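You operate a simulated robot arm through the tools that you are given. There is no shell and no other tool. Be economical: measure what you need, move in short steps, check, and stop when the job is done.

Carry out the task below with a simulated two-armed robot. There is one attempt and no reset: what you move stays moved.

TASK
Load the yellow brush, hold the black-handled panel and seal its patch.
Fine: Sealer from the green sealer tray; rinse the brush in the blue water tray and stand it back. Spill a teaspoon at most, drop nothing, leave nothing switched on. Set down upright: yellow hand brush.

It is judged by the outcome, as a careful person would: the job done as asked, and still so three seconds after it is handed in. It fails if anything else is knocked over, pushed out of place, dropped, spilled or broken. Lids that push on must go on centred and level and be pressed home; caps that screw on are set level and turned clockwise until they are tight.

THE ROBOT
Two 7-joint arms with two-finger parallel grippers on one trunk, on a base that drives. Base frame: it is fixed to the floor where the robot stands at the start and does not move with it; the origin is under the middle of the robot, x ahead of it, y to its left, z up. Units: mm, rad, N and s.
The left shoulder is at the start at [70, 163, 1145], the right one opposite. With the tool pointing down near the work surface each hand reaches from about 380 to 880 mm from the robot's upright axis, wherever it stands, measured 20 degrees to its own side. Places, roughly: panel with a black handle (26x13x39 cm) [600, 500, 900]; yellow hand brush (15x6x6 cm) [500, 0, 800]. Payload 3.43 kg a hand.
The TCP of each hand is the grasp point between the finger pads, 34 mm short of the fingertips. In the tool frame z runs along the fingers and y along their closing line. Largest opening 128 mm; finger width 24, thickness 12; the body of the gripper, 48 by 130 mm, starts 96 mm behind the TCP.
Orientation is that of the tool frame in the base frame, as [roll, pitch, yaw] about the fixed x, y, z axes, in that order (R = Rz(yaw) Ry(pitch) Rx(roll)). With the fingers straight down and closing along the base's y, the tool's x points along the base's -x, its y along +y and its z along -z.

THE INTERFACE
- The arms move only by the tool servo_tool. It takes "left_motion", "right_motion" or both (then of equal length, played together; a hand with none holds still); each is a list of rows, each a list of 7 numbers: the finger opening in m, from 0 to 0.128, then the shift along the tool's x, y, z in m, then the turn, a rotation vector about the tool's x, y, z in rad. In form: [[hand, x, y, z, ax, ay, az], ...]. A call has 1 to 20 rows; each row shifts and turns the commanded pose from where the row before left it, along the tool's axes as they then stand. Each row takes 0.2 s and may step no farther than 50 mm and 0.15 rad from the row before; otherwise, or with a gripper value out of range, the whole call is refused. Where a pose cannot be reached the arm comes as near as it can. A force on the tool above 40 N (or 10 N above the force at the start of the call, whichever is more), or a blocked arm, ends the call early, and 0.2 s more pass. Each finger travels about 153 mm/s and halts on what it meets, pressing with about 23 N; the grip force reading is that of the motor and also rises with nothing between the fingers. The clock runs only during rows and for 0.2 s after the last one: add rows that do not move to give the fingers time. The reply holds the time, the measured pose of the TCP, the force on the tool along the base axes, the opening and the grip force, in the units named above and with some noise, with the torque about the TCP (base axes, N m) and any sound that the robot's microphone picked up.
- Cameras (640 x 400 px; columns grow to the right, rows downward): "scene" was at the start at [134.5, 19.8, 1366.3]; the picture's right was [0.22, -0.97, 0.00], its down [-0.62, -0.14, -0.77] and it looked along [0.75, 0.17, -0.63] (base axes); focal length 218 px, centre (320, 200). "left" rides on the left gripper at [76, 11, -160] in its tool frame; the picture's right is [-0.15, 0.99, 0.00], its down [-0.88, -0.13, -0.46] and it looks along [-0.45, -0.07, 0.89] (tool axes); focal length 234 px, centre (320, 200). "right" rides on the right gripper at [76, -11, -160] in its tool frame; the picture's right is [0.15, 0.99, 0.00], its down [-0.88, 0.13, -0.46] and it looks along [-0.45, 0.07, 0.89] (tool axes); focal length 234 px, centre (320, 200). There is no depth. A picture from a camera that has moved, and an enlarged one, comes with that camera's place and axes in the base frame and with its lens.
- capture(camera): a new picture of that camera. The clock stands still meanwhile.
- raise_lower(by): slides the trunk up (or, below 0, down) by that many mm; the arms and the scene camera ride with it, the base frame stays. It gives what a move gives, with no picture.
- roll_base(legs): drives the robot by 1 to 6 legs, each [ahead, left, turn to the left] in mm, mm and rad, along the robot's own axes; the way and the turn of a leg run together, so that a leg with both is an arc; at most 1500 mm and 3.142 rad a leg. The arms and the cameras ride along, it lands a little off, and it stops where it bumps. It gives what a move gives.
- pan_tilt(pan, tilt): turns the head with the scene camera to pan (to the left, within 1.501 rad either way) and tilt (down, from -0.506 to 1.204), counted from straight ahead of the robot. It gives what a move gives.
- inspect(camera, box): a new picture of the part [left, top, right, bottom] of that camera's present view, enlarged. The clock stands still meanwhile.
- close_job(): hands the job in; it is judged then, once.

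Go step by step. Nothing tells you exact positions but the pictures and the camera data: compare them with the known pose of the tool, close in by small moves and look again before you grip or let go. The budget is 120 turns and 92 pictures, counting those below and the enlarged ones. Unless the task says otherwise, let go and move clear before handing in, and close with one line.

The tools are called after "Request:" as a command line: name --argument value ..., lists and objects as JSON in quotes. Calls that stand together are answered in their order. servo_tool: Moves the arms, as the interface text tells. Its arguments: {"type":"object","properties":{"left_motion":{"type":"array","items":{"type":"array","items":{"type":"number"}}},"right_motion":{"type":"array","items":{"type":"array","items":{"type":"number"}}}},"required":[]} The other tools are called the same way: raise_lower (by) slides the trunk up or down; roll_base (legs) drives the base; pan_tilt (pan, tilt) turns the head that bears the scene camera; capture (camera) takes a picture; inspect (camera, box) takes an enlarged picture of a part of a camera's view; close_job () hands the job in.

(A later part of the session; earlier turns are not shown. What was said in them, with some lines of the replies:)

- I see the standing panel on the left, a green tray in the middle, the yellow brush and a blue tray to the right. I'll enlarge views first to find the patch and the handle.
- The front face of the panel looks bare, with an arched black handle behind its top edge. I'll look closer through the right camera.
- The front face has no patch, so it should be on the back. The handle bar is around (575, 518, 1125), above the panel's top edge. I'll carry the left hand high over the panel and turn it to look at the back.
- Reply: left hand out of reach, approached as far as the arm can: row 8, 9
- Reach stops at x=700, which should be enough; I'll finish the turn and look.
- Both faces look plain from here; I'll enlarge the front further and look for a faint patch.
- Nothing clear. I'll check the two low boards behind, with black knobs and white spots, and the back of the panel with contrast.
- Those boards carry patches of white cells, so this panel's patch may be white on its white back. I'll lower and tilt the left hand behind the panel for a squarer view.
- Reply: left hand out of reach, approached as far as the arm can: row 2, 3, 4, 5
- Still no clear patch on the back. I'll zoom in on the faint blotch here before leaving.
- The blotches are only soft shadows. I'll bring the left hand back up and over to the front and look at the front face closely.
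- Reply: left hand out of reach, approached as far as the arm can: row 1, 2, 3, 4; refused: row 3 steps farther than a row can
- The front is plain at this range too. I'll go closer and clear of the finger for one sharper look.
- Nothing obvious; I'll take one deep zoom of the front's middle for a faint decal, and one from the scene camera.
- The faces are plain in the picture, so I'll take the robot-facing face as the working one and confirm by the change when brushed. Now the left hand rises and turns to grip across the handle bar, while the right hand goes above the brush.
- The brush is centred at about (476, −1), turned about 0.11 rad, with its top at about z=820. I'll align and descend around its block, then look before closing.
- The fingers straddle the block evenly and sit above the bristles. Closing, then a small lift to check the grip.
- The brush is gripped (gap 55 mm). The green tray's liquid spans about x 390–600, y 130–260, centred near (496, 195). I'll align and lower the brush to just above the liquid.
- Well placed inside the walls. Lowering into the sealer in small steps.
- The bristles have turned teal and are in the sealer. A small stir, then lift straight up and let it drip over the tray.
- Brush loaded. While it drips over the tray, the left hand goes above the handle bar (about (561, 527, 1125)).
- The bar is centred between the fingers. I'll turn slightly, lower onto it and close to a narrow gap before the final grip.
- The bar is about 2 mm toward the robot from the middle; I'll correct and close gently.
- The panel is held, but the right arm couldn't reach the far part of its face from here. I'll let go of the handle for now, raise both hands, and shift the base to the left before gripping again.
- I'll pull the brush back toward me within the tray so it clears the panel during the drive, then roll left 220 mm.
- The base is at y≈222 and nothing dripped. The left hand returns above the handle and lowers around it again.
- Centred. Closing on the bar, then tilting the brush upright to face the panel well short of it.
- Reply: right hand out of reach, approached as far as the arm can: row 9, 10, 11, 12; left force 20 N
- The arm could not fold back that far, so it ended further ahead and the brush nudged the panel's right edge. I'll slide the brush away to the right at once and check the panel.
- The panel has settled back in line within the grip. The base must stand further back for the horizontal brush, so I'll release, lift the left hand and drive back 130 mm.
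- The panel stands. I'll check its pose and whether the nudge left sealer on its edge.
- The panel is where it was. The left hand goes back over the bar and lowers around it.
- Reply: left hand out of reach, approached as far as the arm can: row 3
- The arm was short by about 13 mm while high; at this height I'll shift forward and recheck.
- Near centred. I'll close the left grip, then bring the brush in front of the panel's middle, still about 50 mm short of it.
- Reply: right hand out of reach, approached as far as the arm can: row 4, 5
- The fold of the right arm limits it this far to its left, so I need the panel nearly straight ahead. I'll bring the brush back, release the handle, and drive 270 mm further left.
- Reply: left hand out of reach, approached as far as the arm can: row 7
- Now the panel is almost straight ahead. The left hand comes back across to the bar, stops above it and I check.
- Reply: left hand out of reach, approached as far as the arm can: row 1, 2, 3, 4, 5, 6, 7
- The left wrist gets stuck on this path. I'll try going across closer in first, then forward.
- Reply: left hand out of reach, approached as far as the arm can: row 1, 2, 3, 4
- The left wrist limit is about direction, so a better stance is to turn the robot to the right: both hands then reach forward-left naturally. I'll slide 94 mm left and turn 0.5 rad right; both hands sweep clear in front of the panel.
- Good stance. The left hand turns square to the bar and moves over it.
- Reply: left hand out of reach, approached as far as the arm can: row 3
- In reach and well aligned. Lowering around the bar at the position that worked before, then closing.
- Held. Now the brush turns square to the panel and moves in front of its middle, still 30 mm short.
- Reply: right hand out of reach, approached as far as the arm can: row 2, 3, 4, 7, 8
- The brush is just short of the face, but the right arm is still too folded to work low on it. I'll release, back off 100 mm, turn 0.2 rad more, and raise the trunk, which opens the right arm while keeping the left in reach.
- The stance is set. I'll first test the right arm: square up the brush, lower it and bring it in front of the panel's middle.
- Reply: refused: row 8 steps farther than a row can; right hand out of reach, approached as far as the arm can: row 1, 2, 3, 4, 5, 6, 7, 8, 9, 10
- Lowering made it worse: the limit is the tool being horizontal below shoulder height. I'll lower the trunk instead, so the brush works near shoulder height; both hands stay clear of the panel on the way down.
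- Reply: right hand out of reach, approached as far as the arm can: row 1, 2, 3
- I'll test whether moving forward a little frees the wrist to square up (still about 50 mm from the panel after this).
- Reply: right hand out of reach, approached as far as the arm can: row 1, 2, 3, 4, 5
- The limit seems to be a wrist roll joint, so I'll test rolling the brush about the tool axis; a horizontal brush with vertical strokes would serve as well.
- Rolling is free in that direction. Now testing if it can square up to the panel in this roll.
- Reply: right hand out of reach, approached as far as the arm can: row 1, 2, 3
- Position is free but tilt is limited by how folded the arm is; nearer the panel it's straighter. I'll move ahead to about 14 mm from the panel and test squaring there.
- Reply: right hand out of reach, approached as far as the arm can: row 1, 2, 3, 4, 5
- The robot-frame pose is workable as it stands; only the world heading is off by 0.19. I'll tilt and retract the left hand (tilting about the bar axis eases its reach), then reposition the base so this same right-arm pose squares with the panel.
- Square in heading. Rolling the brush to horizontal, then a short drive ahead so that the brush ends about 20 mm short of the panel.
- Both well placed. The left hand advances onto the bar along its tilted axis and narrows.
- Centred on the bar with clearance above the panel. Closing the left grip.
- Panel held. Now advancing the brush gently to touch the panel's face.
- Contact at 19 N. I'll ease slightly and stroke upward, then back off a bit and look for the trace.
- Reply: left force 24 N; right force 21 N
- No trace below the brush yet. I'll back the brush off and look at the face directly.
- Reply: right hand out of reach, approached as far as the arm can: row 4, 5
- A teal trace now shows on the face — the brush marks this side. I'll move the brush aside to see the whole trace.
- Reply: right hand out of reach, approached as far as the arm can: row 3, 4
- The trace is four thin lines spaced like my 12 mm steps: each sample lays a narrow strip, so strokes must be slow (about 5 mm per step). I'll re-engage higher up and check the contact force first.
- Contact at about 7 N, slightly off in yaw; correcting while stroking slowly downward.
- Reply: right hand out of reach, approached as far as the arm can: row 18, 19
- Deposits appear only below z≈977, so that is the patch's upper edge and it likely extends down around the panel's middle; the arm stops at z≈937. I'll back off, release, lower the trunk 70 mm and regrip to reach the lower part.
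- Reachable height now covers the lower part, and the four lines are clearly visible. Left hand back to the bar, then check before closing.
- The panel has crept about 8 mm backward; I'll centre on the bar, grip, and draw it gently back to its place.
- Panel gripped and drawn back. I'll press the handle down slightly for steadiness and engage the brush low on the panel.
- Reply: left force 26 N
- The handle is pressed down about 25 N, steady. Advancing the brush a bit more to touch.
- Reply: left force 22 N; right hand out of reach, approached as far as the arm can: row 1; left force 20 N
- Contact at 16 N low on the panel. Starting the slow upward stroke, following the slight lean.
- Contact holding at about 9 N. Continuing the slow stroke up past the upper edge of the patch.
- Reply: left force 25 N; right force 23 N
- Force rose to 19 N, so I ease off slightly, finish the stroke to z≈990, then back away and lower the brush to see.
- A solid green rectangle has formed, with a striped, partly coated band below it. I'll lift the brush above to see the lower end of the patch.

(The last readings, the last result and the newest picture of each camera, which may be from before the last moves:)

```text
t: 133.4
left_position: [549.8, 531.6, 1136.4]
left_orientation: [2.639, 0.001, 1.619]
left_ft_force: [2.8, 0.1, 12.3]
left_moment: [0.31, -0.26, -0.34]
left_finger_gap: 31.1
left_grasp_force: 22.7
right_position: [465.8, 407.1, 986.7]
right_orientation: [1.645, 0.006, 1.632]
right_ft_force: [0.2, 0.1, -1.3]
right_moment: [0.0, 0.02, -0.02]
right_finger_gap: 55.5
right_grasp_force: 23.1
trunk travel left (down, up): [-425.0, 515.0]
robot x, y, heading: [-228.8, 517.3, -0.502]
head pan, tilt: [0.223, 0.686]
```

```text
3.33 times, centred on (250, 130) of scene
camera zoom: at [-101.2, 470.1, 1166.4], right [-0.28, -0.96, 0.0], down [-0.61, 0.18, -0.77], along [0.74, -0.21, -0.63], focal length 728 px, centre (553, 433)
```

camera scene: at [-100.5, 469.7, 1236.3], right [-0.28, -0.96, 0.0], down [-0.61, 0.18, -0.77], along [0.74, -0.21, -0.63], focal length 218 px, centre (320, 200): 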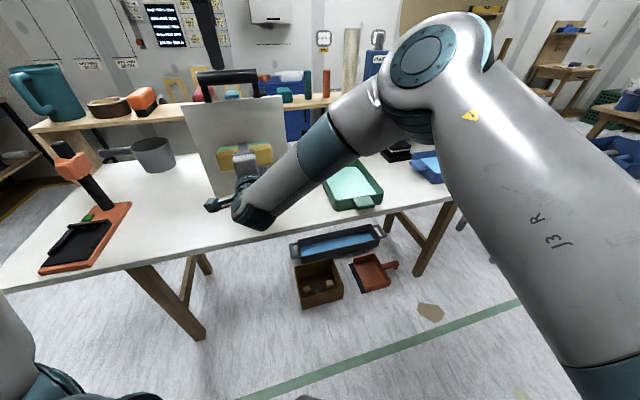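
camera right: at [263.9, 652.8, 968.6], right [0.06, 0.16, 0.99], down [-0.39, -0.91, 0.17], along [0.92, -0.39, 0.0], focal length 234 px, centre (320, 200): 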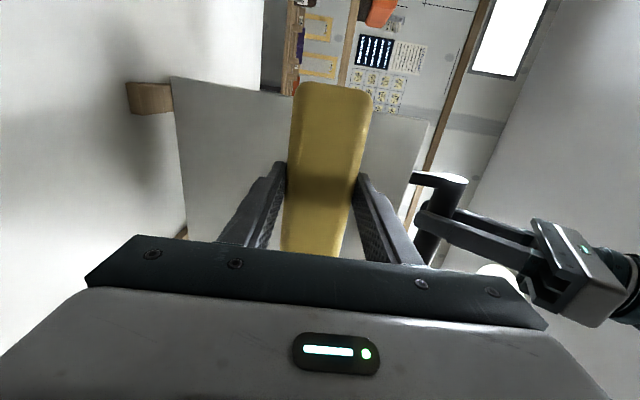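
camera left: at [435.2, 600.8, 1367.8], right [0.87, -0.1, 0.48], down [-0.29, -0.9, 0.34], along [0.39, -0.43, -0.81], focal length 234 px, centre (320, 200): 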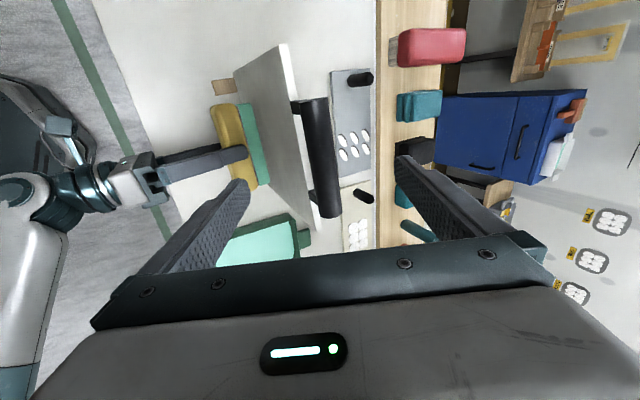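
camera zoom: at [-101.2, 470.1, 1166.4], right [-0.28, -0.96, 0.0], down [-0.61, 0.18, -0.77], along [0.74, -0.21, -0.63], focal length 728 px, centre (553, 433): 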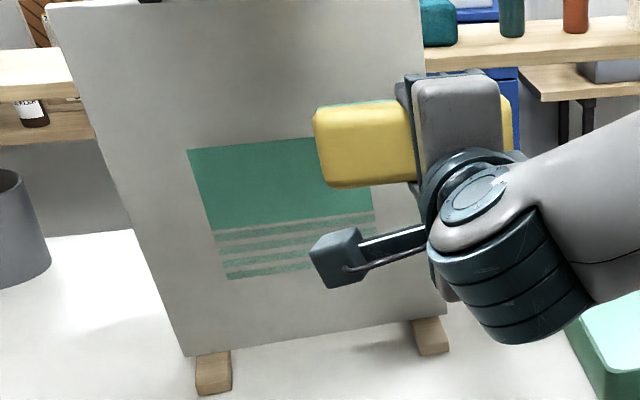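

The band below reaches down to about z=860 as a thin (striped) coat; firmer contact made it solid above. I'll go back to y≈518 and try starting lower still.

Request:
servo_tool --right_motion '[[0.03, 0.037, 0, -0.004, 0, 0, 0], [0.03, 0.037, 0, -0.004, 0, 0, 0], [0.03, 0.037, 0, -0.004, 0, 0, 0], [0.03, 0, -0.036, 0.002, 0, 0, 0], [0.03, 0, -0.036, 0.002, 0, 0, 0], [0.03, 0, -0.036, 0.002, 0, 0, 0], [0.03, 0, -0.036, 0.002, 0, 0, 0], [0.03, 0, 0, 0.015, 0, 0, 0], [0.03, 0, 0, 0.01, 0, 0, 0], [0.03, 0, 0, 0, 0, 0, 0]]'

```text
t: 135.6
left_position: [549.1, 530.3, 1135.6]
left_orientation: [2.64, 0.001, 1.62]
left_ft_force: [0.7, 0.6, 6.7]
left_moment: [-0.07, 0.0, 0.25]
left_finger_gap: 31.2
left_grasp_force: 22.7
right_position: [464.0, 518.4, 861.7]
right_orientation: [1.652, 0.005, 1.629]
right_ft_force: [0.2, 0.6, -1.6]
right_moment: [-0.05, 0.06, -0.02]
right_finger_gap: 55.4
right_grasp_force: 22.9
right hand out of reach, approached as far as the arm can: row 7, 8, 9
trunk travel left (down, up): [-425.0, 515.0]
robot x, y, heading: [-229.4, 516.9, -0.505]
head pan, tilt: [0.223, 0.686]
```

The lowest reach is z≈862. Advancing to contact there.

Request:
servo_tool --right_motion '[[0.03, 0, 0, 0.012, 0, 0, 0], [0.03, 0, 0, 0.01, 0, 0, 0], [0.03, 0, 0, 0.005, 0, 0, 0], [0.03, 0, 0, 0.003, 0, 0, 0], [0.03, 0, 0, 0.002, 0, 0, 0], [0.03, 0, 0, 0, 0, 0, 0]]'

```text
t: 137.0
left_position: [549.5, 531.5, 1135.5]
left_orientation: [2.641, 0.003, 1.619]
left_ft_force: [0.7, 0.7, 4.9]
left_moment: [-0.1, -0.01, 0.2]
left_finger_gap: 31.2
left_grasp_force: 23.1
right_position: [493.6, 517.8, 869.5]
right_orientation: [1.652, 0.005, 1.629]
right_ft_force: [-1.0, 0.7, -1.9]
right_moment: [0.02, 0.08, -0.04]
right_finger_gap: 55.2
right_grasp_force: 22.9
right hand out of reach, approached as far as the arm can: row 1, 2, 5
trunk travel left (down, up): [-425.0, 515.0]
robot x, y, heading: [-229.9, 518.3, -0.504]
head pan, tilt: [0.223, 0.686]
```

To get properly below, I'll release, lower the trunk another 60 mm and regrip at the known bar position.

Request:
servo_tool --left_motion '[[0.035, 0, 0, 0, 0, 0, 0], [0.045, 0, 0, 0, 0, 0, 0], [0.06, 0, 0, 0, 0, 0, 0], [0.1, 0, 0, 0, 0, 0, 0], [0.128, 0, 0, 0, 0, 0, 0], [0.128, 0, 0, -0.04, 0, 0, 0], [0.128, 0, 0, -0.04, 0, 0, 0], [0.128, 0, 0, -0.04, 0, 0, 0], [0.128, 0, 0, -0.04, 0, 0, 0], [0.128, 0, 0, 0, 0, 0, 0]]' --right_motion '[[0.03, 0, 0, -0.015, 0, 0, 0], [0.03, 0, 0, -0.015, 0, 0, 0], [0.03, 0, 0, 0, 0, 0, 0], [0.03, 0, 0, 0, 0, 0, 0], [0.03, 0, 0, 0, 0, 0, 0], [0.03, 0, 0, 0, 0, 0, 0], [0.03, 0, 0, 0, 0, 0, 0], [0.03, 0, 0, 0, 0, 0, 0], [0.03, 0, 0, 0, 0, 0, 0], [0.03, 0, 0, 0, 0, 0, 0]]'

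Request:
raise_lower --by -60

Request:
servo_tool --left_motion '[[0.128, 0, 0.029, -0.04, 0, 0, 0], [0.128, 0, 0, 0.049, 0, 0, 0], [0.128, 0, 0, 0.049, 0, 0, 0], [0.128, 0, 0, 0.049, 0, 0, 0], [0.1, 0, 0, 0, 0, 0, 0], [0.08, 0, 0, 0, 0, 0, 0], [0.06, 0, 0, 0, 0, 0, 0]]'

Request:
inspect --camera "left" --box '[200, 60, 440, 270]'

```text
t: 139.2
left_position: [471.6, 540.9, 1260.4]
left_orientation: [2.642, 0.001, 1.619]
left_ft_force: [1.1, 0.0, -0.1]
left_moment: [-0.01, 0.02, 0.03]
left_finger_gap: 127.8
left_grasp_force: 0.1
left hand out of reach, approached as far as the arm can: row 9
right_position: [464.3, 515.7, 869.1]
right_orientation: [1.646, 0.004, 1.633]
right_ft_force: [0.5, -0.2, -2.1]
right_moment: [0.01, 0.01, -0.02]
right_finger_gap: 55.5
right_grasp_force: 23.1
trunk travel left (down, up): [-425.0, 515.0]
robot x, y, heading: [-225.4, 517.3, -0.505]
head pan, tilt: [0.223, 0.686]
```

```text
t: 140.3
left_position: [468.8, 542.3, 1203.3]
left_orientation: [2.64, 0.004, 1.621]
left_ft_force: [0.5, 0.8, 0.0]
left_moment: [-0.02, 0.01, 0.0]
left_finger_gap: 127.9
left_grasp_force: 0.0
right_position: [463.5, 518.2, 818.7]
right_orientation: [1.632, 0.0, 1.631]
right_ft_force: [-3.8, 1.3, 10.5]
right_moment: [0.26, 1.5, 0.01]
right_finger_gap: 55.6
right_grasp_force: 23.0
trunk travel left (down, up): [-366.0, 574.0]
robot x, y, heading: [-227.0, 517.1, -0.498]
head pan, tilt: [0.223, 0.686]
stopped: the force on the tool passed its limit (the readings are from after the stop); the commanded pose is now the measured one
```

```text
t: 141.9
left_position: [533.9, 565.2, 1097.8]
left_orientation: [2.639, 0.003, 1.62]
left_ft_force: [0.3, -0.5, -0.3]
left_moment: [-0.03, -0.01, -0.01]
left_finger_gap: 60.1
left_grasp_force: 0.2
left hand out of reach, approached as far as the arm can: row 1
right_position: [464.1, 516.9, 818.0]
right_orientation: [1.631, 0.002, 1.632]
right_ft_force: [-1.2, 0.9, 19.8]
right_moment: [0.48, 2.35, -0.12]
right_finger_gap: 55.6
right_grasp_force: 23.0
trunk travel left (down, up): [-366.0, 574.0]
robot x, y, heading: [-224.9, 518.4, -0.503]
head pan, tilt: [0.223, 0.686]
```

```text
1.90 times, centred on (320, 165) of left
camera zoom: at [463.2, 639.5, 1243.4], right [0.87, -0.1, 0.48], down [-0.29, -0.89, 0.34], along [0.39, -0.43, -0.81], focal length 446 px, centre (320, 267)
```

zoom: 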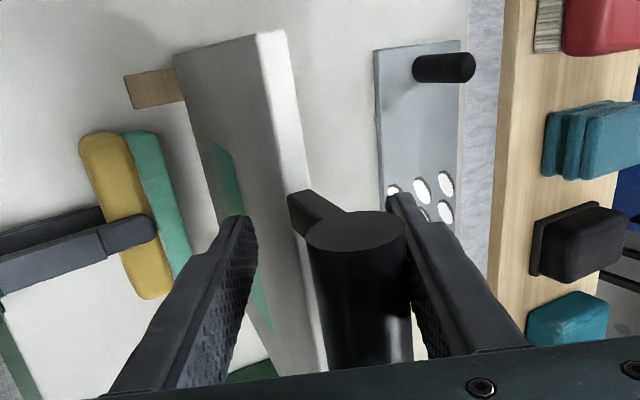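

The lowered gripper body touched the table edge, and the left hand fell short in reach. I'll lift the right hand, back the left off, and bring the trunk up 30 mm.

Request:
servo_tool --right_motion '[[0.03, 0, 0.01, 0, 0, 0, 0], [0.03, 0, 0.015, 0, 0, 0, 0], [0.03, 0, 0, 0, 0, 0, 0], [0.03, 0, 0, 0, 0, 0, 0], [0.03, 0, 0, 0, 0, 0, 0]]' --left_motion '[[0.09, 0, 0, 0, 0, 0, 0], [0.128, 0, 0, 0, 0, 0, 0], [0.128, 0, 0, -0.035, 0, 0, 0], [0.128, 0, 0, -0.035, 0, 0, 0], [0.128, 0, 0, 0, 0, 0, 0]]'

Request:
raise_lower --by 30

Request:
inspect --camera "scene" --box '[150, 10, 350, 200]'

```text
t: 143.1
left_position: [501.8, 565.4, 1158.7]
left_orientation: [2.641, 0.004, 1.619]
left_ft_force: [0.7, -0.4, 0.3]
left_moment: [0.02, 0.05, 0.02]
left_finger_gap: 128.3
left_grasp_force: 0.1
right_position: [466.8, 518.9, 841.4]
right_orientation: [1.633, 0.002, 1.632]
right_ft_force: [0.0, 0.9, -1.7]
right_moment: [0.0, 0.06, -0.02]
right_finger_gap: 55.6
right_grasp_force: 22.8
trunk travel left (down, up): [-366.0, 574.0]
robot x, y, heading: [-229.0, 516.6, -0.504]
head pan, tilt: [0.223, 0.686]
```

```text
t: 143.9
left_position: [502.4, 563.7, 1189.2]
left_orientation: [2.641, 0.005, 1.618]
left_ft_force: [-0.2, -0.4, -0.8]
left_moment: [0.02, 0.0, 0.02]
left_finger_gap: 128.0
left_grasp_force: 0.1
right_position: [466.6, 517.8, 871.9]
right_orientation: [1.634, 0.002, 1.633]
right_ft_force: [-0.3, 0.8, -2.1]
right_moment: [-0.02, 0.0, -0.01]
right_finger_gap: 55.7
right_grasp_force: 23.4
trunk travel left (down, up): [-396.0, 544.0]
robot x, y, heading: [-228.9, 517.0, -0.509]
head pan, tilt: [0.223, 0.686]
```

```text
2.11 times, centred on (250, 105) of scene
camera zoom: at [-99.7, 470.2, 1137.0], right [-0.28, -0.96, 0.0], down [-0.61, 0.18, -0.77], along [0.74, -0.21, -0.63], focal length 460 px, centre (467, 400)
```

zoom: 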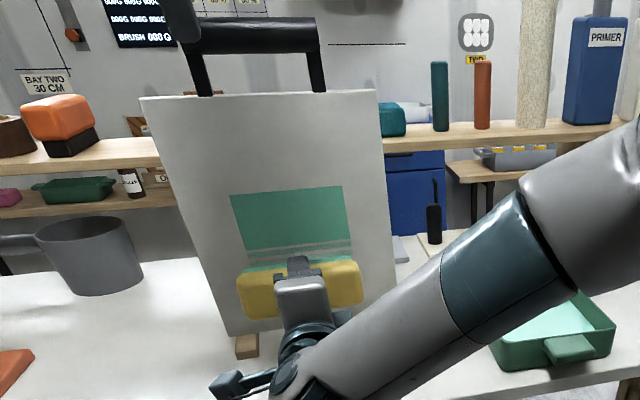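

Clear again. The left hand goes onto the bar at the previous grip point and closes, then presses down slightly.

Request:
servo_tool --left_motion '[[0.128, -0.035, 0.0138, 0, 0, 0, 0], [0.128, 0, 0, 0.023, 0, 0, 0], [0.128, 0, 0, 0.023, 0, 0, 0], [0.128, 0, 0, 0.023, 0, 0, 0], [0.1, 0, 0, 0, 0, 0, 0], [0.08, 0, 0, 0, 0, 0, 0], [0.06, 0, 0, 0, 0, 0, 0], [0.052, 0, 0, 0, 0, 0, 0], [0.046, 0, 0, 0, 0, 0, 0], [0.04, 0, 0, 0, 0, 0, 0], [0.034, 0, 0, 0, 0, 0, 0], [0.028, 0, 0, 0, 0, 0, 0], [0.02, 0, 0, 0, 0, 0, 0], [0.015, 0, 0, 0, 0, 0, 0], [0.015, 0, -0.001, 0.0018, 0, 0, 0], [0.015, 0, -0.001, 0.0018, 0, 0, 0], [0.015, 0, 0, 0, 0, 0, 0]]'

```text
t: 147.5
left_position: [545.4, 531.1, 1135.8]
left_orientation: [2.632, 0.005, 1.618]
left_ft_force: [2.2, 0.5, 24.5]
left_moment: [0.38, -0.16, -0.45]
left_finger_gap: 31.3
left_grasp_force: 22.7
right_position: [465.3, 518.9, 874.8]
right_orientation: [1.631, 0.003, 1.632]
right_ft_force: [1.0, -0.1, -2.2]
right_moment: [0.0, 0.07, -0.01]
right_finger_gap: 55.5
right_grasp_force: 23.0
trunk travel left (down, up): [-396.0, 544.0]
robot x, y, heading: [-226.7, 515.6, -0.502]
head pan, tilt: [0.223, 0.686]
```

Held firmly. Lowering the brush to z≈845 and advancing to contact.

Request:
servo_tool --right_motion '[[0.03, 0, -0.015, 0.001, 0, 0, 0], [0.03, 0, -0.015, 0.001, 0, 0, 0], [0.03, 0, 0, 0.012, 0, 0, 0], [0.03, 0, 0, 0.009, 0, 0, 0], [0.03, 0, 0, 0.005, 0, 0, 0], [0.03, 0, 0, 0.003, 0, 0, 0], [0.03, 0, 0, 0, 0, 0, 0]]'

```text
t: 149.1
left_position: [543.5, 530.9, 1133.9]
left_orientation: [2.635, 0.002, 1.62]
left_ft_force: [2.6, -0.7, 25.2]
left_moment: [0.23, -0.08, -0.35]
left_finger_gap: 31.1
left_grasp_force: 22.6
right_position: [491.7, 519.2, 847.0]
right_orientation: [1.642, 0.003, 1.627]
right_ft_force: [0.2, -0.3, -0.7]
right_moment: [0.0, 0.04, 0.02]
right_finger_gap: 55.6
right_grasp_force: 22.4
right hand out of reach, approached as far as the arm can: row 4, 6
trunk travel left (down, up): [-396.0, 544.0]
robot x, y, heading: [-227.2, 513.7, -0.506]
head pan, tilt: [0.223, 0.686]
```

Request:
servo_tool --right_motion '[[0.03, 0, 0, 0.002, 0, 0, 0], [0.03, 0, 0, 0.002, 0, 0, 0], [0.03, 0, 0, 0.0015, 0, 0, 0], [0.03, 0, 0, 0, 0, 0, 0]]'

```text
t: 150.1
left_position: [545.5, 531.2, 1132.7]
left_orientation: [2.636, 0.002, 1.619]
left_ft_force: [1.0, -1.4, 20.8]
left_moment: [-0.24, -0.04, 0.37]
left_finger_gap: 31.2
left_grasp_force: 23.0
right_position: [497.6, 517.4, 848.6]
right_orientation: [1.64, 0.002, 1.626]
right_ft_force: [0.6, -0.8, -2.2]
right_moment: [-0.01, 0.01, 0.02]
right_finger_gap: 55.6
right_grasp_force: 22.7
trunk travel left (down, up): [-396.0, 544.0]
robot x, y, heading: [-230.2, 515.1, -0.499]
head pan, tilt: [0.223, 0.686]
```

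Not touching yet; the panel's foot is a bit further. Advancing in small steps.

Request:
servo_tool --right_motion '[[0.03, 0, 0, 0.002, 0, 0, 0], [0.03, 0, 0, 0.002, 0, 0, 0], [0.03, 0, 0, 0.002, 0, 0, 0], [0.03, 0, 0, 0, 0, 0, 0]]'

```text
t: 151.1
left_position: [546.0, 531.0, 1133.0]
left_orientation: [2.637, 0.004, 1.62]
left_ft_force: [5.0, 3.8, 17.9]
left_moment: [0.48, -0.11, -0.33]
left_finger_gap: 30.9
left_grasp_force: 22.8
right_position: [501.8, 518.5, 850.3]
right_orientation: [1.642, 0.002, 1.625]
right_ft_force: [-13.6, -4.4, -8.0]
right_moment: [-0.04, 0.11, 0.05]
right_finger_gap: 55.5
right_grasp_force: 22.9
right hand out of reach, approached as far as the arm can: row 2
trunk travel left (down, up): [-396.0, 544.0]
robot x, y, heading: [-226.5, 515.3, -0.502]
head pan, tilt: [0.223, 0.686]
```

Contact at 14 N at z≈850. Slow upward stroke through the striped band.

Request:
servo_tool --right_motion '[[0.03, 0, 0.004, -0.0002, 0, 0, 0], [0.03, 0, 0.004, -0.0003, 0, 0, 0], [0.03, 0, 0.004, -0.0003, 0, 0, 0], [0.03, 0, 0.004, -0.0004, 0, 0, 0], [0.03, 0, 0.004, -0.0004, 0, 0, 0], [0.03, 0, 0.004, -0.0003, 0, 0, 0], [0.03, 0, 0.004, -0.0003, 0, 0, 0], [0.03, 0, 0.004, -0.0003, 0, 0, 0], [0.03, 0, 0, 0, 0, 0, 0]]'

```text
t: 153.1
left_position: [545.8, 531.3, 1133.1]
left_orientation: [2.637, 0.003, 1.62]
left_ft_force: [4.7, 0.4, 16.9]
left_moment: [-0.28, -0.06, 0.42]
left_finger_gap: 31.1
left_grasp_force: 23.2
right_position: [502.5, 519.0, 881.8]
right_orientation: [1.633, 0.003, 1.632]
right_ft_force: [-9.3, -0.1, -6.5]
right_moment: [0.06, 0.12, -0.26]
right_finger_gap: 55.5
right_grasp_force: 22.8
trunk travel left (down, up): [-396.0, 544.0]
robot x, y, heading: [-228.7, 514.7, -0.505]
head pan, tilt: [0.223, 0.686]
```

Request:
servo_tool --right_motion '[[0.03, 0, 0, 0.001, 0, 0, 0], [0.03, 0, 0.004, -0.0001, 0, 0, 0], [0.03, 0, 0.004, -0.0002, 0, 0, 0], [0.03, 0, 0.004, -0.0003, 0, 0, 0], [0.03, 0, 0.004, -0.0003, 0, 0, 0], [0.03, 0, 0.004, -0.0003, 0, 0, 0], [0.03, 0, 0.004, -0.0003, 0, 0, 0], [0.03, 0, 0.004, -0.0003, 0, 0, 0], [0.03, 0, 0.004, -0.0003, 0, 0, 0], [0.03, 0, 0, 0, 0, 0, 0]]'

Request:
inspect --camera "scene" --box '[190, 80, 290, 180]'

```text
t: 155.3
left_position: [546.2, 531.5, 1132.7]
left_orientation: [2.637, 0.005, 1.619]
left_ft_force: [5.9, -0.6, 15.8]
left_moment: [-0.1, -0.05, 0.24]
left_finger_gap: 30.8
left_grasp_force: 23.3
right_position: [504.2, 519.6, 913.7]
right_orientation: [1.632, 0.003, 1.631]
right_ft_force: [-8.7, -0.9, -5.0]
right_moment: [0.05, 0.11, 0.04]
right_finger_gap: 55.4
right_grasp_force: 22.5
trunk travel left (down, up): [-396.0, 544.0]
robot x, y, heading: [-228.4, 519.1, -0.507]
head pan, tilt: [0.223, 0.686]
```

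```text
4.00 times, centred on (240, 130) of scene
camera zoom: at [-102.0, 470.1, 1137.4], right [-0.28, -0.96, 0.0], down [-0.61, 0.18, -0.77], along [0.74, -0.21, -0.63], focal length 874 px, centre (640, 480)
```

zoom: 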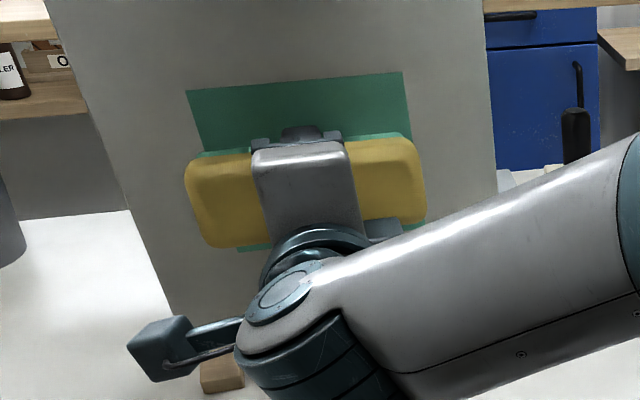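

The lower edge of the patch shows at z≈857 and is now solid. I'll run a little further up, then back off and look at the whole patch.

Request:
servo_tool --right_motion '[[0.03, 0, 0.004, 0.0003, 0, 0, 0], [0.03, 0, 0.004, -0.0002, 0, 0, 0], [0.03, 0, 0.004, -0.0002, 0, 0, 0], [0.03, 0, 0.004, -0.0003, 0, 0, 0], [0.03, 0, 0, -0.015, 0, 0, 0], [0.03, 0, 0, -0.02, 0, 0, 0], [0.03, 0, 0.04, -0.01, 0, 0, 0], [0.03, 0, 0.04, 0, 0, 0, 0], [0.03, 0, 0.03, 0, 0, 0, 0], [0.03, -0.045, 0, 0, 0, 0, 0], [0.03, -0.045, 0, 0, 0, 0, 0], [0.03, -0.045, 0, 0, 0, 0, 0], [0.03, 0, 0, 0, 0, 0, 0]]'

Request:
inspect --camera "scene" --box '[180, 70, 300, 190]'

```text
t: 158.1
left_position: [547.4, 530.9, 1132.4]
left_orientation: [2.639, 0.002, 1.618]
left_ft_force: [0.0, 2.9, 11.3]
left_moment: [-0.21, 0.13, -0.44]
left_finger_gap: 30.8
left_grasp_force: 22.7
right_position: [475.0, 379.4, 1044.0]
right_orientation: [1.632, 0.002, 1.631]
right_ft_force: [0.9, -0.2, -0.9]
right_moment: [-0.02, 0.1, 0.04]
right_finger_gap: 55.8
right_grasp_force: 23.2
trunk travel left (down, up): [-396.0, 544.0]
robot x, y, heading: [-228.0, 515.1, -0.507]
head pan, tilt: [0.223, 0.686]
```

```text
3.33 times, centred on (240, 130) of scene
camera zoom: at [-101.6, 470.2, 1137.3], right [-0.28, -0.96, 0.0], down [-0.61, 0.18, -0.77], along [0.74, -0.21, -0.63], focal length 728 px, centre (587, 433)
```

zoom: 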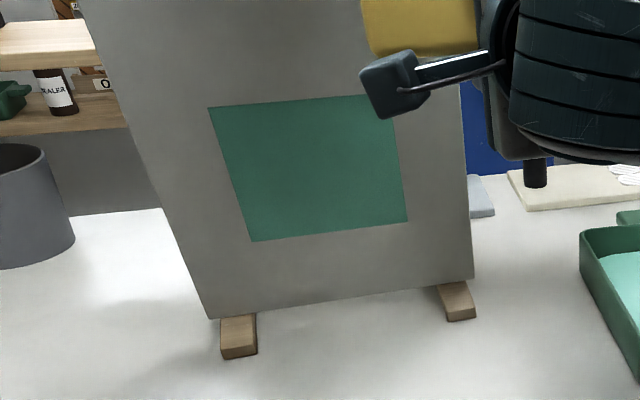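

The patch is a complete, solid green with crisp edges. Now I'll let go of the handle slowly, retract, and turn the brush to point down for rinsing.

Request:
servo_tool --left_motion '[[0.033, 0, 0, 0, 0, 0, 0], [0.036, 0, 0, 0, 0, 0, 0], [0.04, 0, 0, 0, 0, 0, 0], [0.045, 0, 0, 0, 0, 0, 0], [0.05, 0, 0, 0, 0, 0, 0], [0.06, 0, 0, 0, 0, 0, 0], [0.09, 0, 0, 0, 0, 0, 0], [0.128, 0, 0, 0, 0, 0, 0], [0.128, 0, 0, -0.03, 0, 0, 0], [0.128, 0, 0, -0.04, 0, 0, 0], [0.128, 0, 0, -0.04, 0, 0, 0], [0.128, 0, 0, 0, 0, 0, 0]]' --right_motion '[[0.03, 0, 0, 0, 0, 0, 0], [0.03, 0, 0, -0.02, 0.14, 0, 0], [0.03, 0, 0, 0, 0.14, 0, 0], [0.03, 0, 0, 0, 0.14, 0, 0], [0.03, 0, 0, 0, 0.14, 0, 0], [0.03, 0, 0, 0, 0.14, 0, 0], [0.03, 0, 0, 0, 0.14, 0, 0], [0.03, 0, 0, 0, 0.14, 0, 0], [0.03, 0, 0, 0, 0.14, 0, 0], [0.03, 0, 0, 0, 0.14, 0, 0], [0.03, 0, 0, 0, 0.14, 0, 0], [0.03, 0, 0, 0, 0.1, 0, 0]]'

Request:
raise_lower --by 229

```text
t: 160.7
left_position: [494.8, 541.9, 1216.1]
left_orientation: [2.639, 0.009, 1.621]
left_ft_force: [0.0, 1.2, -0.3]
left_moment: [-0.13, 0.02, -0.01]
left_finger_gap: 127.9
left_grasp_force: 0.0
left hand out of reach, approached as far as the arm can: row 11
right_position: [407.6, 361.5, 1008.1]
right_orientation: [3.134, 0.005, 1.635]
right_ft_force: [0.7, 1.3, -1.7]
right_moment: [-0.1, 0.04, 0.01]
right_finger_gap: 55.5
right_grasp_force: 23.5
right hand out of reach, approached as far as the arm can: row 10, 11, 12
trunk travel left (down, up): [-396.0, 544.0]
robot x, y, heading: [-225.0, 519.2, -0.497]
head pan, tilt: [0.223, 0.686]
```

```text
t: 163.1
left_position: [493.3, 536.1, 1446.7]
left_orientation: [2.639, 0.003, 1.618]
left_ft_force: [-0.1, -0.7, 0.7]
left_moment: [-0.02, 0.01, 0.01]
left_finger_gap: 127.8
left_grasp_force: 0.0
right_position: [408.5, 355.4, 1236.5]
right_orientation: [3.131, 0.001, 1.631]
right_ft_force: [-0.8, -0.6, -1.6]
right_moment: [0.0, -0.02, 0.02]
right_finger_gap: 55.3
right_grasp_force: 23.1
trunk travel left (down, up): [-625.0, 315.0]
robot x, y, heading: [-226.7, 519.8, -0.502]
head pan, tilt: [0.223, 0.686]
```

Both hands are high and clear. Driving back to the starting spot and heading.

Request:
roll_base --legs '[[0, 0, 0.502], [0, -520, 0], [226, 0, 0]]'

Request:
capture --camera "scene"

```text
t: 168.8
left_position: [620.6, 358.5, 1448.3]
left_orientation: [2.635, 0.006, 2.113]
left_ft_force: [-0.9, -0.2, -0.4]
left_moment: [-0.02, 0.0, -0.01]
left_finger_gap: 128.0
left_grasp_force: 0.1
right_position: [628.9, 161.5, 1236.9]
right_orientation: [3.128, 0.002, 2.129]
right_ft_force: [-0.5, 0.0, -1.8]
right_moment: [0.01, 0.0, 0.04]
right_finger_gap: 55.5
right_grasp_force: 23.0
trunk travel left (down, up): [-625.0, 315.0]
robot x, y, heading: [-2.8, 3.6, -0.01]
head pan, tilt: [0.223, 0.686]
```

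```text
6 pictures are left
camera scene: at [129.2, 19.9, 1366.2], right [0.21, -0.98, 0.0], down [-0.62, -0.14, -0.77], along [0.76, 0.16, -0.63], focal length 218 px, centre (320, 200)
```

scene: 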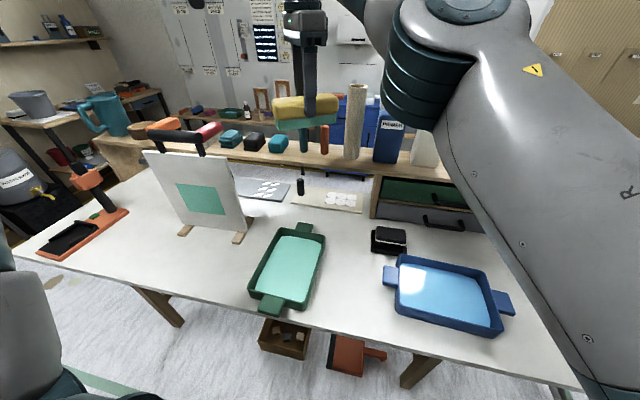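

The table is clean and the patch is clearly green. Next: bring the brush over the blue tray (centre about (497, −241)), its length along the tray's length.

Request:
servo_tool --right_motion '[[0.03, 0, 0, 0, 0, 0, 0.125], [0.03, 0, 0, 0, 0, 0, 0.125], [0.03, 0, 0, 0, 0, 0, 0.125], [0.03, 0, 0, 0, 0, 0, 0.125], [0.03, 0, 0, 0, 0, 0, 0.126], [0.03, -0.0456, -0.0116, 0, 0, 0, 0], [0.03, -0.0456, -0.0116, 0, 0, 0, 0], [0.03, -0.0456, -0.0116, 0, 0, 0, 0], [0.03, -0.0456, -0.0116, 0, 0, 0, 0], [0.03, -0.0456, -0.0116, 0, 0, 0, 0], [0.03, -0.0456, -0.0116, 0, 0, 0, 0], [0.03, -0.0456, -0.0116, 0, 0, 0, 0], [0.03, -0.0456, -0.0116, 0, 0, 0, 0], [0.03, -0.0456, -0.0116, 0, 0, 0, 0], [0.03, 0, 0, 0.045, 0, 0, 0], [0.03, 0, 0, 0.045, 0, 0, 0], [0.03, 0, 0, 0.045, 0, 0, 0], [0.03, 0, 0, 0.045, 0, 0, 0], [0.03, 0, 0, 0.045, 0, 0, 0], [0.03, 0, 0, 0, 0, 0, 0]]'

```text
t: 173.0
left_position: [618.5, 359.6, 1446.7]
left_orientation: [2.637, 0.007, 2.112]
left_ft_force: [0.6, 0.8, 0.1]
left_moment: [-0.01, 0.0, 0.01]
left_finger_gap: 128.0
left_grasp_force: 0.0
right_position: [497.7, -238.3, 1008.0]
right_orientation: [3.131, -0.007, 1.502]
right_ft_force: [0.4, -0.4, -1.8]
right_moment: [0.01, -0.02, 0.01]
right_finger_gap: 55.4
right_grasp_force: 23.1
trunk travel left (down, up): [-625.0, 315.0]
robot x, y, heading: [-4.2, 1.0, -0.011]
head pan, tilt: [0.223, 0.686]
```

Request:
servo_tool --right_motion '[[0.03, 0, 0, 0.04, 0, 0, 0], [0.03, 0, 0, 0.04, 0, 0, 0], [0.03, 0, 0, 0.04, 0, 0, 0], [0.03, 0, 0, 0, 0, 0, 0]]'

Request:
capture --camera "right"

```text
t: 174.0
left_position: [619.0, 360.1, 1447.1]
left_orientation: [2.637, 0.005, 2.113]
left_ft_force: [0.2, -0.5, -0.3]
left_moment: [0.0, 0.01, -0.02]
left_finger_gap: 128.1
left_grasp_force: 0.1
right_position: [499.1, -239.5, 889.0]
right_orientation: [3.131, -0.005, 1.501]
right_ft_force: [-0.8, 0.5, -1.5]
right_moment: [-0.01, -0.02, -0.02]
right_finger_gap: 55.6
right_grasp_force: 23.0
trunk travel left (down, up): [-625.0, 315.0]
robot x, y, heading: [-6.9, 2.6, -0.011]
head pan, tilt: [0.223, 0.686]
```

```text
5 pictures are left
camera right: at [491.9, -163.0, 1049.0], right [1.0, 0.08, 0.01], down [0.06, -0.89, 0.45], along [0.04, -0.45, -0.89], focal length 234 px, centre (320, 200)
```

right: 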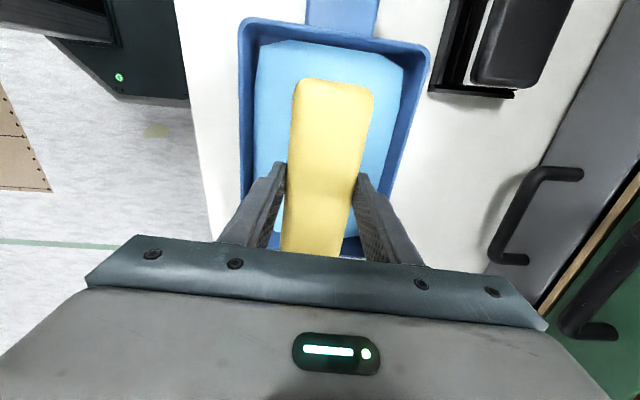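

Nicely inside the tray. Lowering into the water and swishing gently, then lifting a little and letting it drip.

Request:
servo_tool --right_motion '[[0.03, 0, 0, 0.025, 0, 0, 0], [0.03, 0, 0, 0.015, 0, 0, 0], [0.03, 0, 0, 0.01, 0, 0, 0], [0.03, 0, 0, 0.006, 0, 0, 0], [0.03, 0, 0.008, 0, 0, 0, 0], [0.03, 0, 0.008, 0, 0, 0, 0], [0.03, 0, -0.008, 0, 0, 0, 0], [0.03, 0, -0.008, 0, 0, 0, 0], [0.03, 0, -0.008, 0, 0, 0, 0], [0.03, 0, -0.008, 0, 0, 0, 0], [0.03, 0, 0.008, 0, 0, 0, 0], [0.03, 0, 0.008, 0, 0, 0, 0], [0.03, 0.008, 0, 0, 0, 0, 0], [0.03, -0.008, 0, 0, 0, 0, 0], [0.03, -0.008, 0, 0, 0, 0, 0], [0.03, 0.008, 0, 0, 0, 0, 0], [0.03, 0, 0.008, 0, 0, 0, 0], [0.03, 0, -0.008, 0, 0, 0, 0], [0.03, 0, -0.008, 0, 0, 0, 0], [0.03, 0, 0.008, 0, 0, 0, 0]]'

Request:
servo_tool --right_motion '[[0.03, 0, 0.008, 0, 0, 0, 0], [0.03, 0, -0.008, 0, 0, 0, 0], [0.03, 0, -0.008, 0, 0, 0, 0], [0.03, 0, 0.008, 0, 0, 0, 0], [0.03, 0, 0, -0.01, 0, 0, 0], [0.03, 0, 0, -0.015, 0, 0, 0], [0.03, 0, 0, -0.02, 0, 0, 0], [0.03, 0, 0, 0, 0, 0, 0], [0.03, 0, 0, 0, 0, 0, 0], [0.03, 0, 0, 0, 0, 0, 0], [0.03, 0, 0, 0, 0, 0, 0], [0.03, 0, 0, 0, 0, 0, 0], [0.03, 0, 0, 0, 0, 0, 0], [0.03, 0, 0, 0, 0, 0, 0], [0.03, 0, 0, 0, 0, 0, 0], [0.03, 0, 0, 0, 0, 0, 0], [0.03, 0, 0, 0, 0, 0, 0], [0.03, 0, 0, 0, 0, 0, 0], [0.03, 0, 0, 0, 0, 0, 0]]'

Request:
inspect --camera "scene" --box '[370, 210, 530, 350]'

```text
t: 178.2
left_position: [621.0, 359.3, 1446.8]
left_orientation: [2.638, 0.004, 2.114]
left_ft_force: [-0.5, -0.6, -0.4]
left_moment: [0.0, 0.02, 0.0]
left_finger_gap: 127.9
left_grasp_force: 0.2
right_position: [501.2, -238.2, 831.9]
right_orientation: [3.132, -0.005, 1.5]
right_ft_force: [0.2, -0.8, -2.3]
right_moment: [-0.04, 0.01, 0.0]
right_finger_gap: 55.5
right_grasp_force: 23.0
trunk travel left (down, up): [-625.0, 315.0]
robot x, y, heading: [-6.9, 4.3, -0.01]
head pan, tilt: [0.223, 0.686]
```

```text
t: 182.2
left_position: [620.8, 359.6, 1448.2]
left_orientation: [2.637, 0.005, 2.114]
left_ft_force: [-0.5, 0.6, 0.4]
left_moment: [0.01, 0.03, 0.01]
left_finger_gap: 127.8
left_grasp_force: 0.0
right_position: [500.4, -239.5, 878.1]
right_orientation: [3.13, -0.005, 1.502]
right_ft_force: [0.4, -0.6, -2.6]
right_moment: [0.01, 0.02, 0.0]
right_finger_gap: 55.4
right_grasp_force: 22.8
trunk travel left (down, up): [-625.0, 315.0]
robot x, y, heading: [0.5, -1.5, -0.014]
head pan, tilt: [0.223, 0.686]
```

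```text
2.86 times, centred on (450, 280) of scene
camera zoom: at [129.8, 19.8, 1366.1], right [0.21, -0.98, 0.0], down [-0.62, -0.14, -0.77], along [0.76, 0.16, -0.63], focal length 624 px, centre (-51, -29)
```

zoom: 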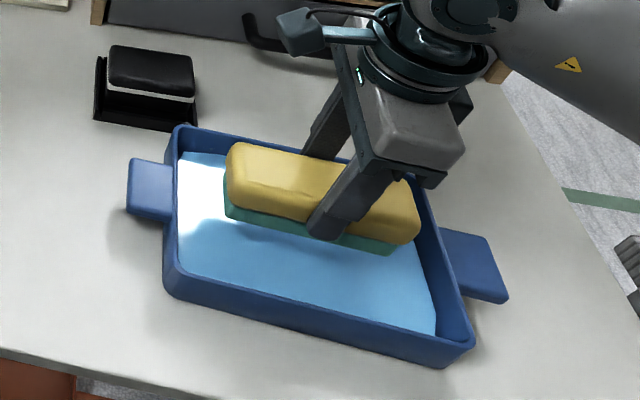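

The bristles are still green, so the rinse needs to be deeper and longer. Dipping a few millimetres lower and working the brush more.

Request:
servo_tool --right_motion '[[0.03, 0, 0, 0.025, 0, 0, 0], [0.03, 0, 0, 0.015, 0, 0, 0], [0.03, 0, 0, 0.006, 0, 0, 0], [0.03, 0, 0, 0.004, 0, 0, 0], [0.03, 0, 0, 0.002, 0, 0, 0], [0.03, 0, 0, 0, 0, 0, 0]]'

```text
t: 183.6
left_position: [618.3, 360.2, 1448.0]
left_orientation: [2.638, 0.005, 2.114]
left_ft_force: [0.4, -0.8, 0.4]
left_moment: [-0.01, 0.03, -0.01]
left_finger_gap: 128.1
left_grasp_force: 0.1
right_position: [500.6, -239.3, 826.3]
right_orientation: [3.127, -0.005, 1.5]
right_ft_force: [2.1, -5.5, 17.5]
right_moment: [0.13, 0.35, 0.02]
right_finger_gap: 55.8
right_grasp_force: 22.8
trunk travel left (down, up): [-625.0, 315.0]
robot x, y, heading: [-2.5, 0.9, -0.008]
head pan, tilt: [0.223, 0.686]
```

It touches the tray floor now. I'll ease up 2 mm and scrub softly for a longer while.

Request:
servo_tool --right_motion '[[0.03, 0, 0, -0.0025, 0, 0, 0], [0.03, 0, 0.012, 0, 0, 0, 0], [0.03, 0, 0.012, 0, 0, 0, 0], [0.03, 0, -0.012, 0, 0, 0, 0], [0.03, 0, -0.012, 0, 0, 0, 0], [0.03, 0, -0.012, 0, 0, 0, 0], [0.03, 0, -0.012, 0, 0, 0, 0], [0.03, 0, 0.012, 0, 0, 0, 0], [0.03, 0, 0.012, 0, 0, 0, 0], [0.03, 0, 0.012, 0, 0, 0, 0], [0.03, 0, 0.012, 0, 0, 0, 0], [0.03, 0, -0.012, 0, 0, 0, 0], [0.03, 0, -0.012, 0, 0, 0, 0], [0.03, 0, -0.012, 0, 0, 0, 0], [0.03, 0, -0.012, 0, 0, 0, 0], [0.03, 0, 0.012, 0, 0, 0, 0], [0.03, 0, 0.012, 0, 0, 0, 0], [0.03, 0, 0, 0, 0, 0, 0], [0.03, 0, 0, 0, 0, 0, 0], [0.03, 0, 0, 0, 0, 0, 0]]'

Request:
servo_tool --right_motion '[[0.03, 0, 0.012, 0, 0, 0, 0], [0.03, 0, 0.012, 0, 0, 0, 0], [0.03, 0, -0.012, 0, 0, 0, 0], [0.03, 0, -0.012, 0, 0, 0, 0], [0.03, 0, -0.012, 0, 0, 0, 0], [0.03, 0, -0.012, 0, 0, 0, 0], [0.03, 0, 0.012, 0, 0, 0, 0], [0.03, 0, 0.012, 0, 0, 0, 0], [0.03, 0.01, 0, 0, 0, 0, 0], [0.03, -0.01, 0, 0, 0, 0, 0], [0.03, -0.01, 0, 0, 0, 0, 0], [0.03, 0.01, 0, 0, 0, 0, 0], [0.03, 0, 0.012, 0, 0, 0, 0], [0.03, 0, 0.012, 0, 0, 0, 0], [0.03, 0, -0.012, 0, 0, 0, 0], [0.03, 0, -0.012, 0, 0, 0, 0], [0.03, 0, -0.012, 0, 0, 0, 0], [0.03, 0, -0.012, 0, 0, 0, 0], [0.03, 0, 0.012, 0, 0, 0, 0], [0.03, 0, 0.012, 0, 0, 0, 0]]'

Request:
servo_tool --right_motion '[[0.03, 0, 0, -0.01, 0, 0, 0], [0.03, 0, 0, -0.015, 0, 0, 0], [0.03, 0, 0, -0.025, 0, 0, 0], [0.03, 0, 0, 0, 0, 0, 0], [0.03, 0, 0, 0, 0, 0, 0], [0.03, 0, 0, 0, 0, 0, 0], [0.03, 0, 0, 0, 0, 0, 0], [0.03, 0, 0, 0, 0, 0, 0], [0.03, 0, 0, 0, 0, 0, 0]]'

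Request:
inspect --camera "scene" --box '[370, 210, 530, 350]'

```text
t: 187.8
left_position: [620.4, 359.5, 1447.0]
left_orientation: [2.637, 0.007, 2.113]
left_ft_force: [-0.4, -0.3, -0.6]
left_moment: [0.0, 0.03, -0.01]
left_finger_gap: 127.8
left_grasp_force: 0.0
right_position: [501.5, -237.8, 827.7]
right_orientation: [3.132, -0.004, 1.5]
right_ft_force: [-0.2, 0.9, -2.1]
right_moment: [-0.01, -0.01, 0.03]
right_finger_gap: 55.4
right_grasp_force: 22.9
trunk travel left (down, up): [-625.0, 315.0]
robot x, y, heading: [-3.9, -1.6, -0.011]
head pan, tilt: [0.223, 0.686]
```

```text
t: 192.0
left_position: [620.4, 359.2, 1446.9]
left_orientation: [2.639, 0.002, 2.113]
left_ft_force: [0.1, -0.4, -0.9]
left_moment: [-0.01, 0.0, 0.01]
left_finger_gap: 127.9
left_grasp_force: 0.1
right_position: [501.5, -238.6, 827.3]
right_orientation: [3.132, -0.006, 1.502]
right_ft_force: [0.3, -0.2, -1.4]
right_moment: [0.01, 0.01, 0.0]
right_finger_gap: 55.6
right_grasp_force: 23.3
trunk travel left (down, up): [-625.0, 315.0]
robot x, y, heading: [-1.2, 0.5, -0.008]
head pan, tilt: [0.223, 0.686]
```

```text
t: 194.0
left_position: [619.6, 359.2, 1446.9]
left_orientation: [2.638, 0.004, 2.115]
left_ft_force: [0.4, -0.1, -0.3]
left_moment: [0.04, -0.01, 0.0]
left_finger_gap: 128.0
left_grasp_force: 0.0
right_position: [501.1, -239.2, 877.8]
right_orientation: [3.134, -0.006, 1.501]
right_ft_force: [0.0, 0.0, -0.8]
right_moment: [0.02, -0.01, 0.0]
right_finger_gap: 55.5
right_grasp_force: 22.8
trunk travel left (down, up): [-625.0, 315.0]
robot x, y, heading: [-5.2, -0.5, -0.011]
head pan, tilt: [0.223, 0.686]
```

```text
2.86 times, centred on (450, 280) of scene
camera zoom: at [129.9, 19.8, 1366.1], right [0.21, -0.98, 0.0], down [-0.62, -0.14, -0.77], along [0.76, 0.17, -0.63], focal length 624 px, centre (-51, -29)
```

zoom: 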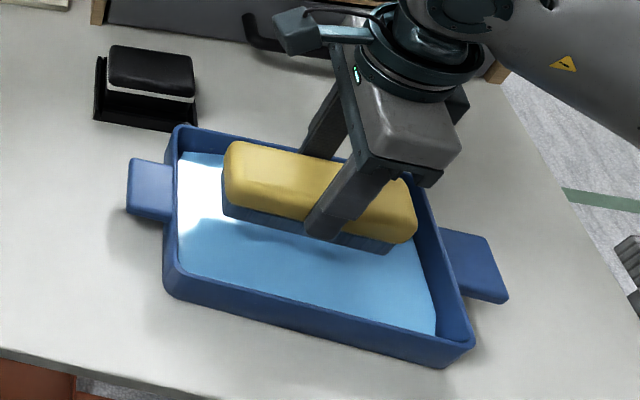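

The sealer is gone from the bristles (now just water-wet). Dripping a few more seconds over the tray, then carrying the brush back to its spot.

Request:
servo_tool --right_motion '[[0.03, 0, 0, 0, 0, 0, 0], [0.03, 0, 0, 0, 0, 0, 0], [0.03, 0, 0, 0, 0, 0, 0], [0.03, 0, 0, 0, 0, 0, 0], [0.03, 0, 0, 0, 0, 0, 0], [0.03, 0, 0, 0, 0, 0, 0], [0.03, 0, 0, 0, 0, 0, 0], [0.03, 0, 0, 0, 0, 0, 0], [0.03, 0, 0, 0, 0, 0, 0], [0.03, 0, 0, 0, 0, 0, 0], [0.03, 0, 0, 0, 0, 0, 0], [0.03, 0, 0, 0, 0, 0, 0], [0.03, 0, 0, 0, 0, 0, 0], [0.03, 0, 0, 0, 0, 0, 0], [0.03, 0, 0, 0, 0, 0, 0], [0.03, 0, 0, 0, 0, 0, 0]]'

Request:
servo_tool --right_motion '[[0.03, 0, 0, -0.03, 0, 0, 0], [0.03, 0, 0, -0.03, 0, 0, 0], [0.03, 0.0473, -0.008, 0, 0, 0, 0], [0.03, 0.0473, -0.008, 0, 0, 0, 0], [0.03, 0.0473, -0.008, 0, 0, 0, 0], [0.03, 0.0473, -0.008, 0, 0, 0, 0], [0.03, 0.0473, -0.008, 0, 0, 0, 0], [0.03, 0, 0, 0, 0, 0, -0.1463], [0.03, 0, 0, 0, 0, 0, -0.1463], [0.03, 0, 0, 0, 0, 0, -0.1463], [0.03, 0, 0, 0, 0, 0, -0.1463], [0.03, 0, 0, 0, 0, 0, -0.1463], [0.03, 0, 0, 0, 0, 0, -0.1463], [0.03, 0, 0, 0, 0, 0, -0.1463], [0.03, 0, 0, 0, 0, 0, -0.1463], [0.03, 0, 0, 0, 0, 0, -0.1463], [0.03, 0, 0, 0, 0, 0, -0.1463], [0.03, 0, 0, 0, 0, 0, -0.1463], [0.03, 0, 0, 0, 0, 0, -0.1463], [0.03, 0, 0, 0, 0, 0, 0]]'

```text
t: 197.4
left_position: [619.6, 359.3, 1447.0]
left_orientation: [2.638, 0.003, 2.114]
left_ft_force: [-0.3, 0.1, -0.4]
left_moment: [0.02, 0.01, -0.01]
left_finger_gap: 128.3
left_grasp_force: 0.0
right_position: [500.8, -237.5, 877.9]
right_orientation: [3.13, -0.006, 1.502]
right_ft_force: [0.7, 0.0, -0.8]
right_moment: [-0.03, 0.04, 0.01]
right_finger_gap: 55.5
right_grasp_force: 23.3
trunk travel left (down, up): [-625.0, 315.0]
robot x, y, heading: [-5.6, -1.9, -0.01]
head pan, tilt: [0.223, 0.686]
```

```text
t: 201.6
left_position: [619.4, 359.5, 1447.6]
left_orientation: [2.637, 0.004, 2.113]
left_ft_force: [-0.2, 0.4, -0.3]
left_moment: [-0.06, -0.03, 0.0]
left_finger_gap: 127.8
left_grasp_force: 0.1
right_position: [476.7, 0.2, 938.4]
right_orientation: [3.137, 0.01, -3.027]
right_ft_force: [0.0, 0.2, -1.6]
right_moment: [-0.01, 0.01, 0.04]
right_finger_gap: 55.4
right_grasp_force: 23.3
trunk travel left (down, up): [-625.0, 315.0]
robot x, y, heading: [-2.8, 1.3, -0.008]
head pan, tilt: [0.223, 0.686]
```

Exactly over its original spot. Lowering gently until it stands.

Request:
servo_tool --right_motion '[[0.03, 0, 0, 0.03, 0, 0, 0], [0.03, 0, 0, 0.03, 0, 0, 0], [0.03, 0, 0, 0.03, 0, 0, 0], [0.03, 0, 0, 0.015, 0, 0, 0], [0.03, 0, 0, 0.006, 0, 0, 0], [0.03, 0, 0, 0.003, 0, 0, 0], [0.03, 0, 0, 0.002, 0, 0, 0], [0.03, 0, 0, 0, 0, 0, 0]]'

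```text
t: 203.4
left_position: [618.9, 359.6, 1446.9]
left_orientation: [2.638, 0.005, 2.111]
left_ft_force: [-0.7, -0.5, -0.5]
left_moment: [-0.02, -0.01, 0.02]
left_finger_gap: 128.0
left_grasp_force: 0.1
right_position: [478.5, 1.2, 823.7]
right_orientation: [3.139, 0.012, -3.027]
right_ft_force: [0.7, -1.6, 4.8]
right_moment: [-0.33, 0.38, 0.16]
right_finger_gap: 55.5
right_grasp_force: 22.9
trunk travel left (down, up): [-625.0, 315.0]
robot x, y, heading: [-7.9, 2.9, -0.01]
head pan, tilt: [0.223, 0.686]
```

It has touched down (about 5 N up). One millimetre more, then open slowly and look before rising.

Request:
servo_tool --right_motion '[[0.03, 0, 0, 0.001, 0, 0, 0], [0.03, 0, 0, 0, 0, 0, 0], [0.058, 0, 0, 0, 0, 0, 0], [0.065, 0, 0, 0, 0, 0, 0], [0.08, 0, 0, 0, 0, 0, 0], [0.1, 0, 0, 0, 0, 0, 0], [0.1, 0, 0, 0, 0, 0, 0]]'

Request:
inspect --camera "scene" --box '[290, 200, 430, 340]'

```text
t: 205.0
left_position: [620.0, 359.7, 1447.6]
left_orientation: [2.637, 0.005, 2.114]
left_ft_force: [0.3, -0.2, -0.3]
left_moment: [0.01, -0.03, -0.01]
left_finger_gap: 127.9
left_grasp_force: 0.1
right_position: [478.3, -0.4, 822.1]
right_orientation: [3.139, 0.011, -3.027]
right_ft_force: [0.1, -0.4, -0.6]
right_moment: [0.02, 0.02, -0.02]
right_finger_gap: 100.0
right_grasp_force: 0.1
trunk travel left (down, up): [-625.0, 315.0]
robot x, y, heading: [-0.5, 2.9, -0.012]
head pan, tilt: [0.223, 0.686]
```

```text
2.86 times, centred on (360, 270) of scene
camera zoom: at [129.7, 20.0, 1366.1], right [0.21, -0.98, 0.0], down [-0.62, -0.14, -0.77], along [0.76, 0.16, -0.63], focal length 624 px, centre (206, 0)
```

zoom: 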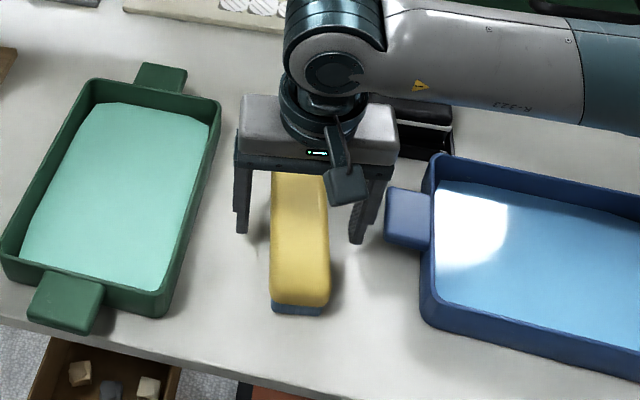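

The brush stands upright, free between the open fingers. Rising straight clear and taking a last look.

Request:
servo_tool --right_motion '[[0.11, 0, 0, -0.03, 0, 0, 0], [0.11, 0, 0, -0.045, 0, 0, 0], [0.11, 0, 0, -0.045, 0, 0, 0], [0.11, 0, 0, -0.045, 0, 0, 0], [0.11, 0, 0, -0.045, 0, 0, 0], [0.11, 0, 0, -0.045, 0, 0, 0], [0.11, 0, 0, 0, 0, 0, 0]]'

Request:
capture --camera "scene"

```text
t: 206.6
left_position: [619.8, 359.1, 1446.8]
left_orientation: [2.639, 0.003, 2.112]
left_ft_force: [-0.8, 0.4, -0.6]
left_moment: [-0.01, -0.02, 0.02]
left_finger_gap: 128.3
left_grasp_force: 0.0
right_position: [478.7, 0.9, 1076.4]
right_orientation: [3.137, 0.011, -3.027]
right_ft_force: [-0.3, 0.6, 0.7]
right_moment: [0.02, 0.03, -0.01]
right_finger_gap: 110.0
right_grasp_force: 0.2
trunk travel left (down, up): [-625.0, 315.0]
robot x, y, heading: [-5.6, 1.4, -0.006]
head pan, tilt: [0.223, 0.686]
```

```text
1 pictures are left
camera scene: at [130.1, 19.7, 1366.1], right [0.21, -0.98, 0.0], down [-0.62, -0.13, -0.77], along [0.76, 0.17, -0.63], focal length 218 px, centre (320, 200)
```

scene: 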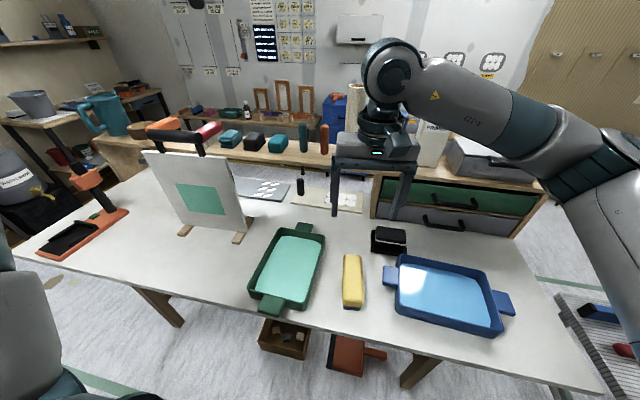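

The patch is solid green, the panel is standing, the brush is rinsed and upright in its place, and I can see no spills. Both hands are clear, so I'm handing in.

Request:
close_job

```text
The job is handed in.
```

I sealed the panel's patch, rinsed the brush in the blue tray and stood it back upright on its spot. The pictures show no spills and nothing dropped. The brush bumped the panel's right edge once, and the panel now stands roughly 1–2 cm further back than where it started.
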